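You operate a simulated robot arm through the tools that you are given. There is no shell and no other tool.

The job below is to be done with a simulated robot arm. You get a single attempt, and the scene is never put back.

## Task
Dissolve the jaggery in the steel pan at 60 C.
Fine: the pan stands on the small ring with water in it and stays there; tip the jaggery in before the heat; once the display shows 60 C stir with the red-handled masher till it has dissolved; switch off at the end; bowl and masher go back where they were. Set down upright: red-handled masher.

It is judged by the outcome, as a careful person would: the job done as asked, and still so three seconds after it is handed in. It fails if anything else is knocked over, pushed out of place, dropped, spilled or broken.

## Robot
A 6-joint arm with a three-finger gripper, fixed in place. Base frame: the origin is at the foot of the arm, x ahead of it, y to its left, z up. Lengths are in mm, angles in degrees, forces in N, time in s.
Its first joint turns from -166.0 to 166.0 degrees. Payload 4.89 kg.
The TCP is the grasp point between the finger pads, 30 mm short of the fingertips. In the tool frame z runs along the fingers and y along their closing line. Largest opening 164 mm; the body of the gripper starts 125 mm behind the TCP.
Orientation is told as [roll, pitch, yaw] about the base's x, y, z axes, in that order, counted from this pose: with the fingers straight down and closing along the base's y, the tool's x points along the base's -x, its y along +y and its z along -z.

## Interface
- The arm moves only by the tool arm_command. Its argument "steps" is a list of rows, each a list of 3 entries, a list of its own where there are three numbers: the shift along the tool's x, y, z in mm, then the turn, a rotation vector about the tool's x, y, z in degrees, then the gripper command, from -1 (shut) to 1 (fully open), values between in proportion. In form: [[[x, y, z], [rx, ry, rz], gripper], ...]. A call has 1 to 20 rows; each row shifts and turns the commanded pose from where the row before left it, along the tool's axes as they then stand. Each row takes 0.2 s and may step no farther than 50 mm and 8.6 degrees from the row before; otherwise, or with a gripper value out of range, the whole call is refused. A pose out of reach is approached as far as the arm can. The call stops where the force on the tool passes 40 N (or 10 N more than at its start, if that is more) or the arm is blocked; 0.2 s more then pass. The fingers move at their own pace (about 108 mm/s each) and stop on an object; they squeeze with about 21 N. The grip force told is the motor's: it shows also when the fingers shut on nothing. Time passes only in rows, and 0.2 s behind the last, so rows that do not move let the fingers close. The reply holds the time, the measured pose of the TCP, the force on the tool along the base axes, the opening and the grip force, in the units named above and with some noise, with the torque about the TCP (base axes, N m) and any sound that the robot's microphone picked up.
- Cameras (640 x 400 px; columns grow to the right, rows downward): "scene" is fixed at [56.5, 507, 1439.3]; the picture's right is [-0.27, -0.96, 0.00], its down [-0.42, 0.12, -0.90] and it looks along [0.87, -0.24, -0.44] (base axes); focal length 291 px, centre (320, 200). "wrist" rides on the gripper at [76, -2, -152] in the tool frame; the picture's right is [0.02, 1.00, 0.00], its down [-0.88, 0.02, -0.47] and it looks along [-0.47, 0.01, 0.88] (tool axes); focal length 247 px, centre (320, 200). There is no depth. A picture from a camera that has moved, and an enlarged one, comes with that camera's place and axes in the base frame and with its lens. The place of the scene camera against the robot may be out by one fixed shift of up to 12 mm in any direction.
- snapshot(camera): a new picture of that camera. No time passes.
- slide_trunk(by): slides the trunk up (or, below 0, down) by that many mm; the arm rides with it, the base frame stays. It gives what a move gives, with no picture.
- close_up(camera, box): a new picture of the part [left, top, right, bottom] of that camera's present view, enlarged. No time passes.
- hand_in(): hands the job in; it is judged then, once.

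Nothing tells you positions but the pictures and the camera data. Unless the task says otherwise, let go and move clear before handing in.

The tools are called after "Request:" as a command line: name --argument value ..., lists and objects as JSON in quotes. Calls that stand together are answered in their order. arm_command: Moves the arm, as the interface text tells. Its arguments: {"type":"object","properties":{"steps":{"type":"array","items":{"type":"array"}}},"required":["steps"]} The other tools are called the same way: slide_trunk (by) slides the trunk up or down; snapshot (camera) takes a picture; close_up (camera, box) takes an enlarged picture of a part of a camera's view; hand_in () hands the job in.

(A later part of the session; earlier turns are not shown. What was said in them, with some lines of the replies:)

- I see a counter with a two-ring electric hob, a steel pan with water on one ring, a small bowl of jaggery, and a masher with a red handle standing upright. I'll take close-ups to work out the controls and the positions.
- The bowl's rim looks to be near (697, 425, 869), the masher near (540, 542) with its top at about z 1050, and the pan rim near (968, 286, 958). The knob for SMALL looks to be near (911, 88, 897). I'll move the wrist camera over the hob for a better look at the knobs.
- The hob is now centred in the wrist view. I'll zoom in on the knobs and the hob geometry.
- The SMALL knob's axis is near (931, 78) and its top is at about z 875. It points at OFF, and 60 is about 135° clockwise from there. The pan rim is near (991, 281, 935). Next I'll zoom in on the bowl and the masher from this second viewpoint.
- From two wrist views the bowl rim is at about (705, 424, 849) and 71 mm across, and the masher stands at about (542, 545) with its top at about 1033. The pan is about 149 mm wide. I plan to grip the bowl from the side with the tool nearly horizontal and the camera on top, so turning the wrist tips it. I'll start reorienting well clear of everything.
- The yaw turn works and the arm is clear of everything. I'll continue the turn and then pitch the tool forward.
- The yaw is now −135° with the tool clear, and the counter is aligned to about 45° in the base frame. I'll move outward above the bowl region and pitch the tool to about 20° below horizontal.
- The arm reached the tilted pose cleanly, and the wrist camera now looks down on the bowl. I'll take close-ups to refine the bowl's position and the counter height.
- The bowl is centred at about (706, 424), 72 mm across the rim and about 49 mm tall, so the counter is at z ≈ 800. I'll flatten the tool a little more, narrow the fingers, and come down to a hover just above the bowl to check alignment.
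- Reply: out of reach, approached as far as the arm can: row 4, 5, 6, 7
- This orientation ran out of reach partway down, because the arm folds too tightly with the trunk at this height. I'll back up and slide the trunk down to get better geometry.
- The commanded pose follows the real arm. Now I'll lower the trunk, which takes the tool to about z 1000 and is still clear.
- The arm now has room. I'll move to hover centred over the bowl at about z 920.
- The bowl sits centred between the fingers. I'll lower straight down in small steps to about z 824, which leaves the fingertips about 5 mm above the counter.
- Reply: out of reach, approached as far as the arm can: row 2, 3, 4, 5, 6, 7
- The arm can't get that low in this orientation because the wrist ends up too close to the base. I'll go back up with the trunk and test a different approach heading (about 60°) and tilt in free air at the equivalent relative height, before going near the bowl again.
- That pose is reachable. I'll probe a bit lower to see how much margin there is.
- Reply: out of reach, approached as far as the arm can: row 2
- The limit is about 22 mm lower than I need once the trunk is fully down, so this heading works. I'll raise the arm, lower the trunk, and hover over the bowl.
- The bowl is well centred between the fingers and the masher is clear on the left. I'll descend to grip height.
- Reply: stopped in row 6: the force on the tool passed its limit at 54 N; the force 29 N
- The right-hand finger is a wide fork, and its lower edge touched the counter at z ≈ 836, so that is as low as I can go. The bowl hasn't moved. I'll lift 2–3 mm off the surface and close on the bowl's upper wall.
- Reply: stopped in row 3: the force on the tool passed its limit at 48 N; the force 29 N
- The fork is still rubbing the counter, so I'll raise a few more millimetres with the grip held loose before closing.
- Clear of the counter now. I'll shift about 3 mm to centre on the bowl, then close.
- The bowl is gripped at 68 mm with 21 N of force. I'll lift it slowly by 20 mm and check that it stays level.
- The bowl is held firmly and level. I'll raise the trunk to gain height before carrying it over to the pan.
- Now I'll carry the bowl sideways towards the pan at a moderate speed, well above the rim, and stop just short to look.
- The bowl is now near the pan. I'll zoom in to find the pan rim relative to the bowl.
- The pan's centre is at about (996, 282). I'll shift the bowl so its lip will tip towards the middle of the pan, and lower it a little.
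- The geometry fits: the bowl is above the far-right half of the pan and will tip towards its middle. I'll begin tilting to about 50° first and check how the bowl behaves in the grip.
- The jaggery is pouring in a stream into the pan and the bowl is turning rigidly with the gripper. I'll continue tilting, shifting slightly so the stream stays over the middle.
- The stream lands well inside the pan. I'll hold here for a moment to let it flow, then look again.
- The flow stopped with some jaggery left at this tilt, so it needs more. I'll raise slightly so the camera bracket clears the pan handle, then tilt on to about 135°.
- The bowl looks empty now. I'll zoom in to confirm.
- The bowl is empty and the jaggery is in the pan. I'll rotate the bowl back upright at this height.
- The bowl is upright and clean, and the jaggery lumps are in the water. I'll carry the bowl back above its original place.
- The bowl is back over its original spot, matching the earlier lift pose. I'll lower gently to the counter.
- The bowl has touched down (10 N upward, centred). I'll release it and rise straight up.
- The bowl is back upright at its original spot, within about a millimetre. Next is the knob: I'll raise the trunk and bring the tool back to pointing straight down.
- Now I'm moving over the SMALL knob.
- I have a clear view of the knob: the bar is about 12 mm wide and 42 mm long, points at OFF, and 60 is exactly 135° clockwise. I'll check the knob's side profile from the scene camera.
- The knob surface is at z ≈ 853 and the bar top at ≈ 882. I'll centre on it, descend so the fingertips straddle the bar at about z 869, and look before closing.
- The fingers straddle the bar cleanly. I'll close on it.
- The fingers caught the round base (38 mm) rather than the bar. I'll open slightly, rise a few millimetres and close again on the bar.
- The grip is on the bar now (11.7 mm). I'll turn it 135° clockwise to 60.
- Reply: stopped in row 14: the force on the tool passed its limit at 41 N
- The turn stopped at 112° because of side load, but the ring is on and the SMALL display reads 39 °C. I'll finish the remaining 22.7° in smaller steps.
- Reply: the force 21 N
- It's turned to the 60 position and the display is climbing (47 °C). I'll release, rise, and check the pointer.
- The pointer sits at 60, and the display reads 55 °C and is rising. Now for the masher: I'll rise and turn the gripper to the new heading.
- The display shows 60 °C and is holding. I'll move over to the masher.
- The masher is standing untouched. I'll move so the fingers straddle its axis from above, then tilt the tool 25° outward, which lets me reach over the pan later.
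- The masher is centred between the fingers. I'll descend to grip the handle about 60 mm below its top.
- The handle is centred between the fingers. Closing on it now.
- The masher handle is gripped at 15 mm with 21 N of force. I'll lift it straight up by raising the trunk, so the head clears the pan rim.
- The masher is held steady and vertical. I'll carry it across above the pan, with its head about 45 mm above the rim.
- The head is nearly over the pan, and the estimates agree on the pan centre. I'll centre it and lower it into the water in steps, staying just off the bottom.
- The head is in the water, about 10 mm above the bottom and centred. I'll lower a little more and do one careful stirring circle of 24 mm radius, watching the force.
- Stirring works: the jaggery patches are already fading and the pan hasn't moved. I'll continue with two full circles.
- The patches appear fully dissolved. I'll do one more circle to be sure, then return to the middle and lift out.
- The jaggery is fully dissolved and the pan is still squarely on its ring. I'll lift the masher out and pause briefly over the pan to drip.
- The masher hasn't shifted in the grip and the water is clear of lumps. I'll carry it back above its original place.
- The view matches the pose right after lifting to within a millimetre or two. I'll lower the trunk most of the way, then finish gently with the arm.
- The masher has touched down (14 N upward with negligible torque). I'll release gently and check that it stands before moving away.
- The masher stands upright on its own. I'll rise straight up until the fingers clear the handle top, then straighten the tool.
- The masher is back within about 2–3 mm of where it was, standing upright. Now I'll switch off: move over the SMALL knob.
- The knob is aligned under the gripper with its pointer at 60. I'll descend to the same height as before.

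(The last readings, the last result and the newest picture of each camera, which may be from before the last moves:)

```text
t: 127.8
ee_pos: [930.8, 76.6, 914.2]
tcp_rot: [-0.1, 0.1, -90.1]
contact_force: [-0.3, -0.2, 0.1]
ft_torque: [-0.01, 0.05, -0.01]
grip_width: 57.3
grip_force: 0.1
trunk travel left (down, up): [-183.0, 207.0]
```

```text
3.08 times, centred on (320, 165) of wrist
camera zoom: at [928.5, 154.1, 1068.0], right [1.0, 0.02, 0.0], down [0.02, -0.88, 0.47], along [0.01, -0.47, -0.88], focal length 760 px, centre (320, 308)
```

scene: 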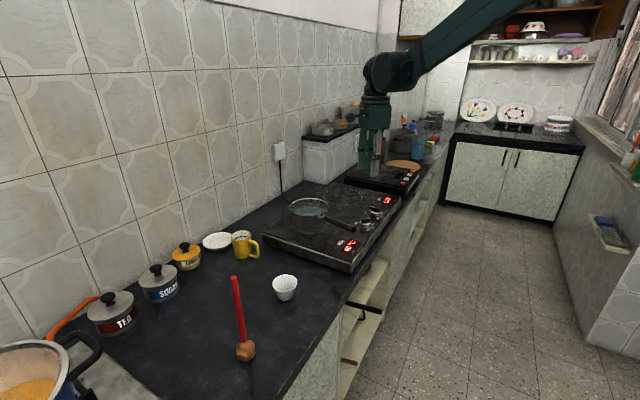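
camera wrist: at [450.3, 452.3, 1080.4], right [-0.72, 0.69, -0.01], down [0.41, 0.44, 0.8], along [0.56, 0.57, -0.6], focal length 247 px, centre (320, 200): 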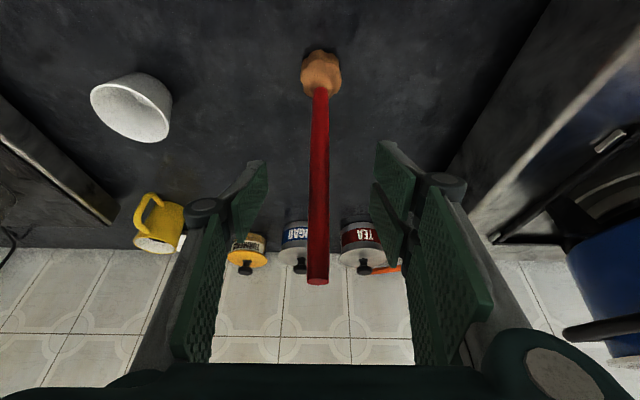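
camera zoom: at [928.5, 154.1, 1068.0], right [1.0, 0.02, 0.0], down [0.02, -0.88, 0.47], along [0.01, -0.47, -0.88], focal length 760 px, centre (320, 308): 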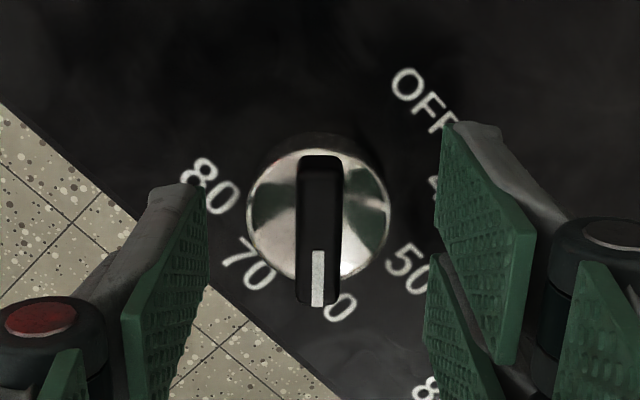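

Request:
arm_command --steps '[[[0, 0, 6.6], [0, 0, 0], -0.3], [[0, 0, 0], [0, 0, 0], -0.6], [[0, 0, 0], [0, 0, 0], -0.8], [[0, 0, 0], [0, 0, 0], -1], [[0, 0, 0], [0, 0, 0], -1], [[0, 0, 0], [0, 0, 0], -1]]'

Request:
close_up --camera "wrist" --box '[240, 100, 400, 230]'

```text
t: 129.2
ee_pos: [929.6, 76.7, 907.0]
tcp_rot: [0.1, 0.0, -90.0]
contact_force: [8.2, 0.5, 3.0]
ft_torque: [0.05, -0.27, 0.0]
grip_width: 11.7
grip_force: 45.1
trunk travel left (down, up): [-183.0, 207.0]
```

```text
3.08 times, centred on (320, 165) of wrist
camera zoom: at [928.1, 154.2, 1061.0], right [1.0, 0.02, 0.0], down [0.02, -0.88, 0.47], along [0.01, -0.47, -0.88], focal length 760 px, centre (320, 308)
```

zoom: 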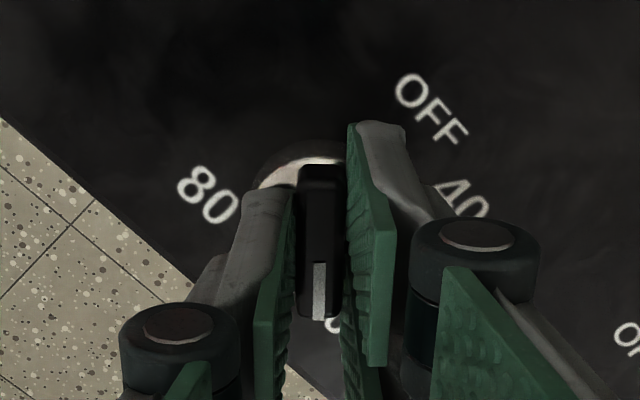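

I have the bar gripped. I'll nudge slightly to relieve the side load, then turn back 135° counter-clockwise to OFF.

Request:
arm_command --steps '[[[0, 0.6, 0], [0, 0, 0], -1], [[0, 0, 0], [0, 0, -7.5], -1], [[0, 0, 0], [0, 0, -7.5], -1], [[0, 0, 0], [0, 0, -7.5], -1], [[0, 0, 0], [0, 0, -7.5], -1], [[0, 0, 0], [0, 0, -7.5], -1], [[0, 0, 0], [0, 0, -7.5], -1], [[0, 0, 0], [0, 0, -7.5], -1], [[0, 0, 0], [0, 0, -7.5], -1], [[0, 0, 0], [0, 0, -7.5], -1], [[0, 0, 0], [0, 0, -7.5], -1], [[0, 0, 0], [0, 0, -7.5], -1], [[0, 0, 0], [0, 0, -7.5], -1], [[0, 0, 0], [0, 0, -7.5], -1], [[0, 0, 0], [0, 0, -7.5], -1], [[0, 0, 0], [0, 0, -7.5], -1], [[0, 0, 0], [0, 0, -7.5], -1], [[0, 0, 0], [0, 0, -7.5], -1], [[0, 0, 0], [0, 0, -7.5], -1]]'

Request:
close_up --camera "scene" --box '[330, 170, 430, 260]'

Request:
close_up --camera "wrist" --box '[240, 100, 400, 230]'

```text
t: 130.6
ee_pos: [929.0, 77.7, 908.5]
tcp_rot: [-0.1, 0.1, -54.7]
contact_force: [0.0, -1.3, -7.3]
ft_torque: [0.44, 0.42, 0.01]
grip_width: 12.0
grip_force: 45.4
trunk travel left (down, up): [-183.0, 207.0]
stopped in row 6: the force on the tool passed its limit at 41 N (the readings are from after the stop); the commanded pose is now the measured one
```

```text
4.44 times, centred on (380, 215) of scene
camera zoom: at [56.5, 507.0, 1439.3], right [-0.27, -0.96, 0.0], down [-0.42, 0.12, -0.9], along [0.87, -0.24, -0.44], focal length 1295 px, centre (53, 133)
```

zoom: 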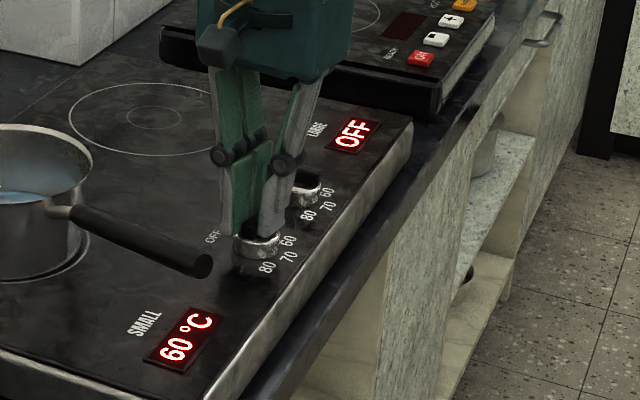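

```text
3.08 times, centred on (320, 165) of wrist
camera zoom: at [884.8, 139.3, 1061.3], right [0.8, 0.6, 0.0], down [0.53, -0.71, 0.47], along [0.28, -0.38, -0.88], focal length 760 px, centre (320, 308)
```

zoom: 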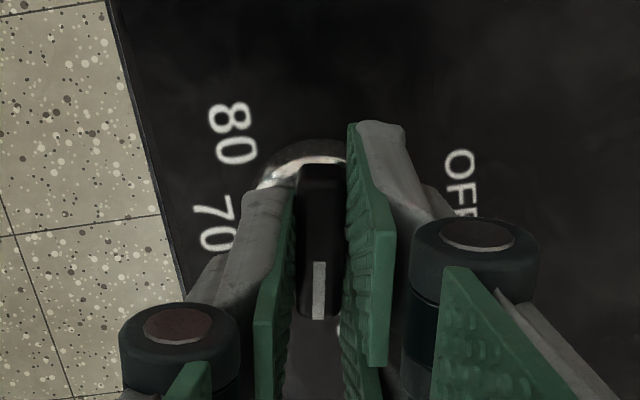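

The knob is turning with the grip, and the call just stopped on side load. I'll continue in gentler steps.

Request:
arm_command --steps '[[[0, 0, 0], [0, 0, -5], -1], [[0, 0, 0], [0, 0, -5], -1], [[0, 0, 0], [0, 0, -5], -1], [[0, 0, 0], [0, 0, -5], -1], [[0, 0, 0], [0, 0, -5], -1], [[0, 0, 0], [0, 0, -5], -1], [[0, 0, 0], [0, 0, -5], -1], [[0, 0, 0], [0, 0, -5], -1], [[0, 0, 0], [0, 0, -5], -1], [[0, 0, 0], [0, 0, -5], -1], [[0, 0, 0], [0, 0, -5], -1], [[0, 0, 0], [0, 0, -5], -1], [[0, 0, 0], [0, 0, -5], -1], [[0, 0, 0], [0, 0, -5], -1], [[0, 0, 0], [0, 0, -5], -1], [[0, 0, 0], [0, 0, -5], -1], [[0, 0, 0], [0, 0, -5], -1], [[0, 0, 0], [0, 0, -5], -1], [[0, 0, 0], [0, 0, -5], -1], [[0, 0, 0], [0, 0, -4.7], -1]]'

Request:
close_up --camera "scene" --box '[330, 170, 430, 260]'

Request:
close_up --camera "wrist" --box '[240, 100, 400, 230]'

```text
t: 134.8
ee_pos: [930.8, 77.9, 908.3]
tcp_rot: [-0.1, 0.0, 45.1]
contact_force: [-4.3, -0.4, -2.8]
ft_torque: [0.08, 0.03, -0.11]
grip_width: 11.8
grip_force: 45.3
trunk travel left (down, up): [-183.0, 207.0]
```

```text
4.44 times, centred on (380, 215) of scene
camera zoom: at [56.5, 507.0, 1439.3], right [-0.27, -0.96, 0.0], down [-0.42, 0.12, -0.9], along [0.87, -0.24, -0.44], focal length 1295 px, centre (53, 133)
```

zoom: 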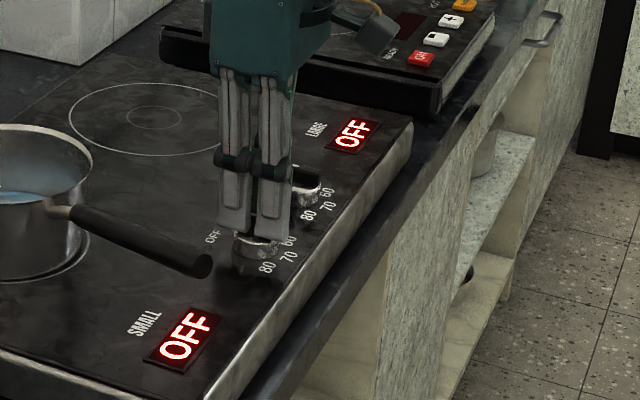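

```text
3.08 times, centred on (320, 165) of wrist
camera zoom: at [877.6, 22.8, 1061.6], right [-0.72, 0.69, 0.0], down [0.61, 0.64, 0.47], along [0.32, 0.34, -0.88], focal length 760 px, centre (320, 308)
```

zoom: 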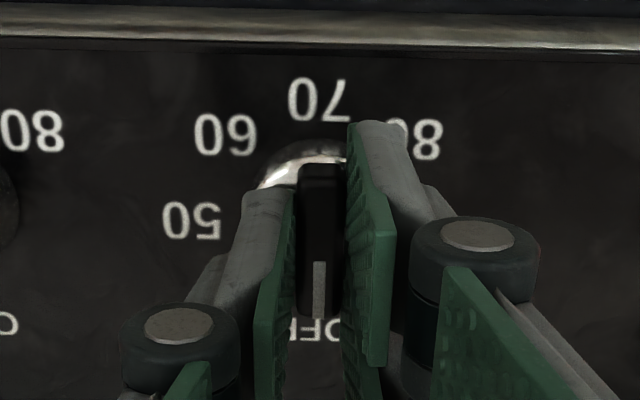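

The SMALL display reads OFF and the pointer is at OFF. I'll release, rise clear, and check the final state.

Request:
arm_command --steps '[[[0, 0, 0], [0, 0, 0], -0.8], [[0, 0, 0], [0, 0, 0], -0.5], [[0, 0, 0], [0, 0, 0], -0.3], [[0, 0, -20], [0, 0, 0], -0.3], [[0, 0, -40], [0, 0, 0], -0.3], [[0, 0, -45], [0, 0, 0], -0.3], [[0, 0, -45], [0, 0, 0], -0.3], [[0, 0, -45], [0, 0, 0], -0.3], [[0, 0, -45], [0, 0, 0], -0.3], [[0, 0, 0], [0, 0, 0], -0.3]]'

Request:
snapshot --camera "scene"

Request:
close_up --camera "scene" --box '[260, 150, 430, 270]'

Request:
snapshot --camera "wrist"

Request:
close_up --camera "scene" --box '[200, 250, 340, 370]'

```text
t: 137.0
ee_pos: [925.4, 75.6, 1150.6]
tcp_rot: [0.0, 0.0, 44.9]
contact_force: [-0.5, 0.7, 0.9]
ft_torque: [0.01, -0.06, 0.0]
grip_width: 57.4
grip_force: 0.0
trunk travel left (down, up): [-183.0, 207.0]
```

```text
taken
```

scene: 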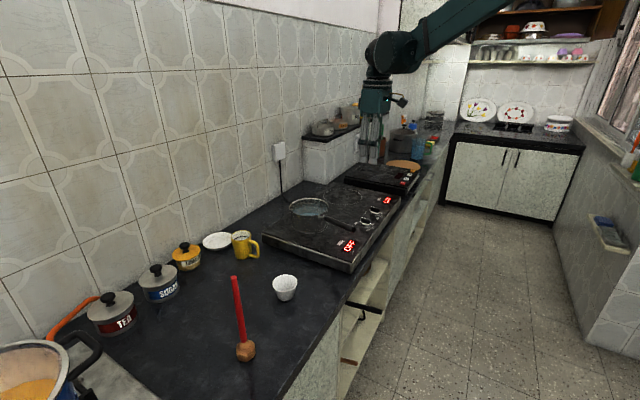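

```text
3.33 times, centred on (345, 210) of scene
camera zoom: at [56.5, 507.0, 1439.3], right [-0.27, -0.96, 0.0], down [-0.42, 0.12, -0.9], along [0.87, -0.24, -0.44], focal length 971 px, centre (237, 167)
```

zoom: 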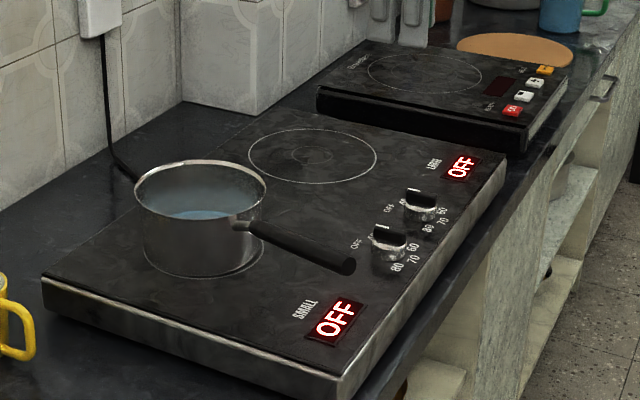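

```text
taken
camera wrist: at [874.1, 20.9, 1303.9], right [-0.72, 0.69, 0.0], down [0.61, 0.64, 0.47], along [0.33, 0.34, -0.88], focal length 247 px, centre (320, 200)
```

wrist: 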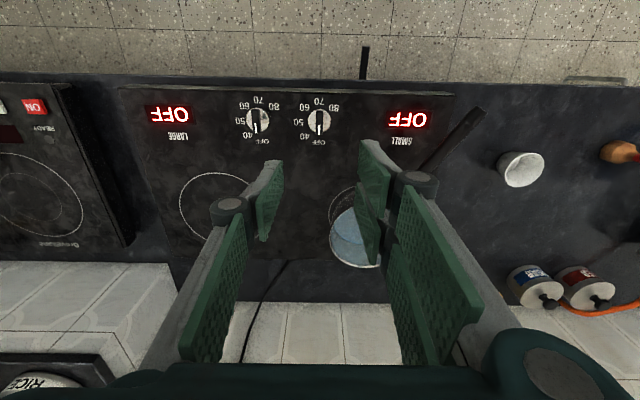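

```text
3.33 times, centred on (270, 310) of scene
camera zoom: at [56.5, 507.0, 1439.3], right [-0.27, -0.96, 0.0], down [-0.42, 0.12, -0.9], along [0.87, -0.24, -0.44], focal length 971 px, centre (487, -167)
```

zoom: 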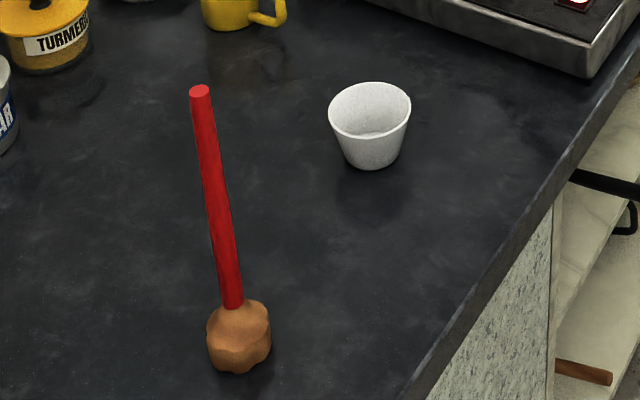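

Everything looks in order. One last check inside the pan before handing in.

Request:
close_up --camera "wrist" --box '[310, 180, 410, 280]'

Request:
close_up --camera "scene" --box '[280, 190, 340, 240]'

```text
4.00 times, centred on (360, 230) of wrist
camera zoom: at [874.1, 20.9, 1303.9], right [-0.72, 0.69, 0.0], down [0.61, 0.64, 0.47], along [0.33, 0.34, -0.88], focal length 988 px, centre (160, 80)
```

zoom: 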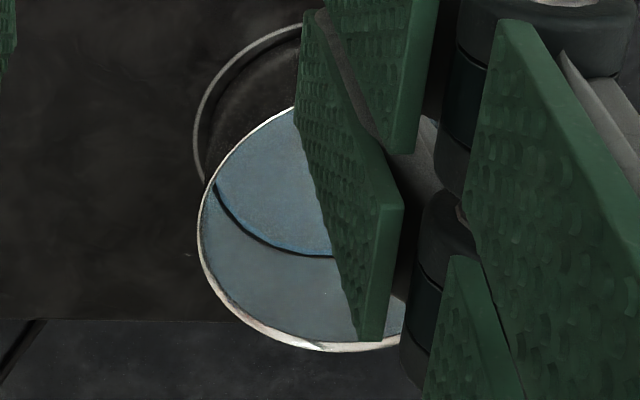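

```text
8.00 times, centred on (310, 215) of scene
camera zoom: at [56.5, 507.0, 1439.3], right [-0.27, -0.96, 0.0], down [-0.42, 0.12, -0.9], along [0.87, -0.24, -0.44], focal length 2330 px, centre (400, 80)
```

zoom: 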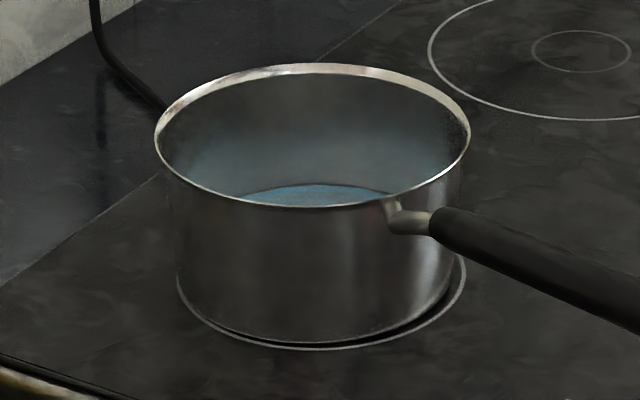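

The jaggery is dissolved, the pan is on its ring, both displays read OFF, the bowl and the upright masher are back in place, and the arm is clear. Handing in.

Request:
hand_in

```text
The job is handed in.
```

The jaggery is dissolved in the steel pan at 60 C, and I've handed the job in. The hand-in tool only confirmed it was received, so I don't have a verdict.

- **Jaggery:** I tipped it in before any heat. The bowl came out empty, and I saw no spill on the hob.
- **Heat and stirring:** I set the small ring's knob to 60. Once the display held 60 °C, I stirred with the red-handled masher for four circles, until no lumps showed.
- **Pan:** It never moved and still stands on the small ring.
- **Switched off:** The small ring's knob is back at OFF and its display reads OFF.
- **Bowl and masher:** The bowl is back within about 1 mm of its spot. The masher stands upright within about 3 mm of its spot.

While I was lining up to grip the bowl, the gripper's wide finger pressed on the counter twice, at about 50 N. The bowl did not move, and I saw no mark on the counter.
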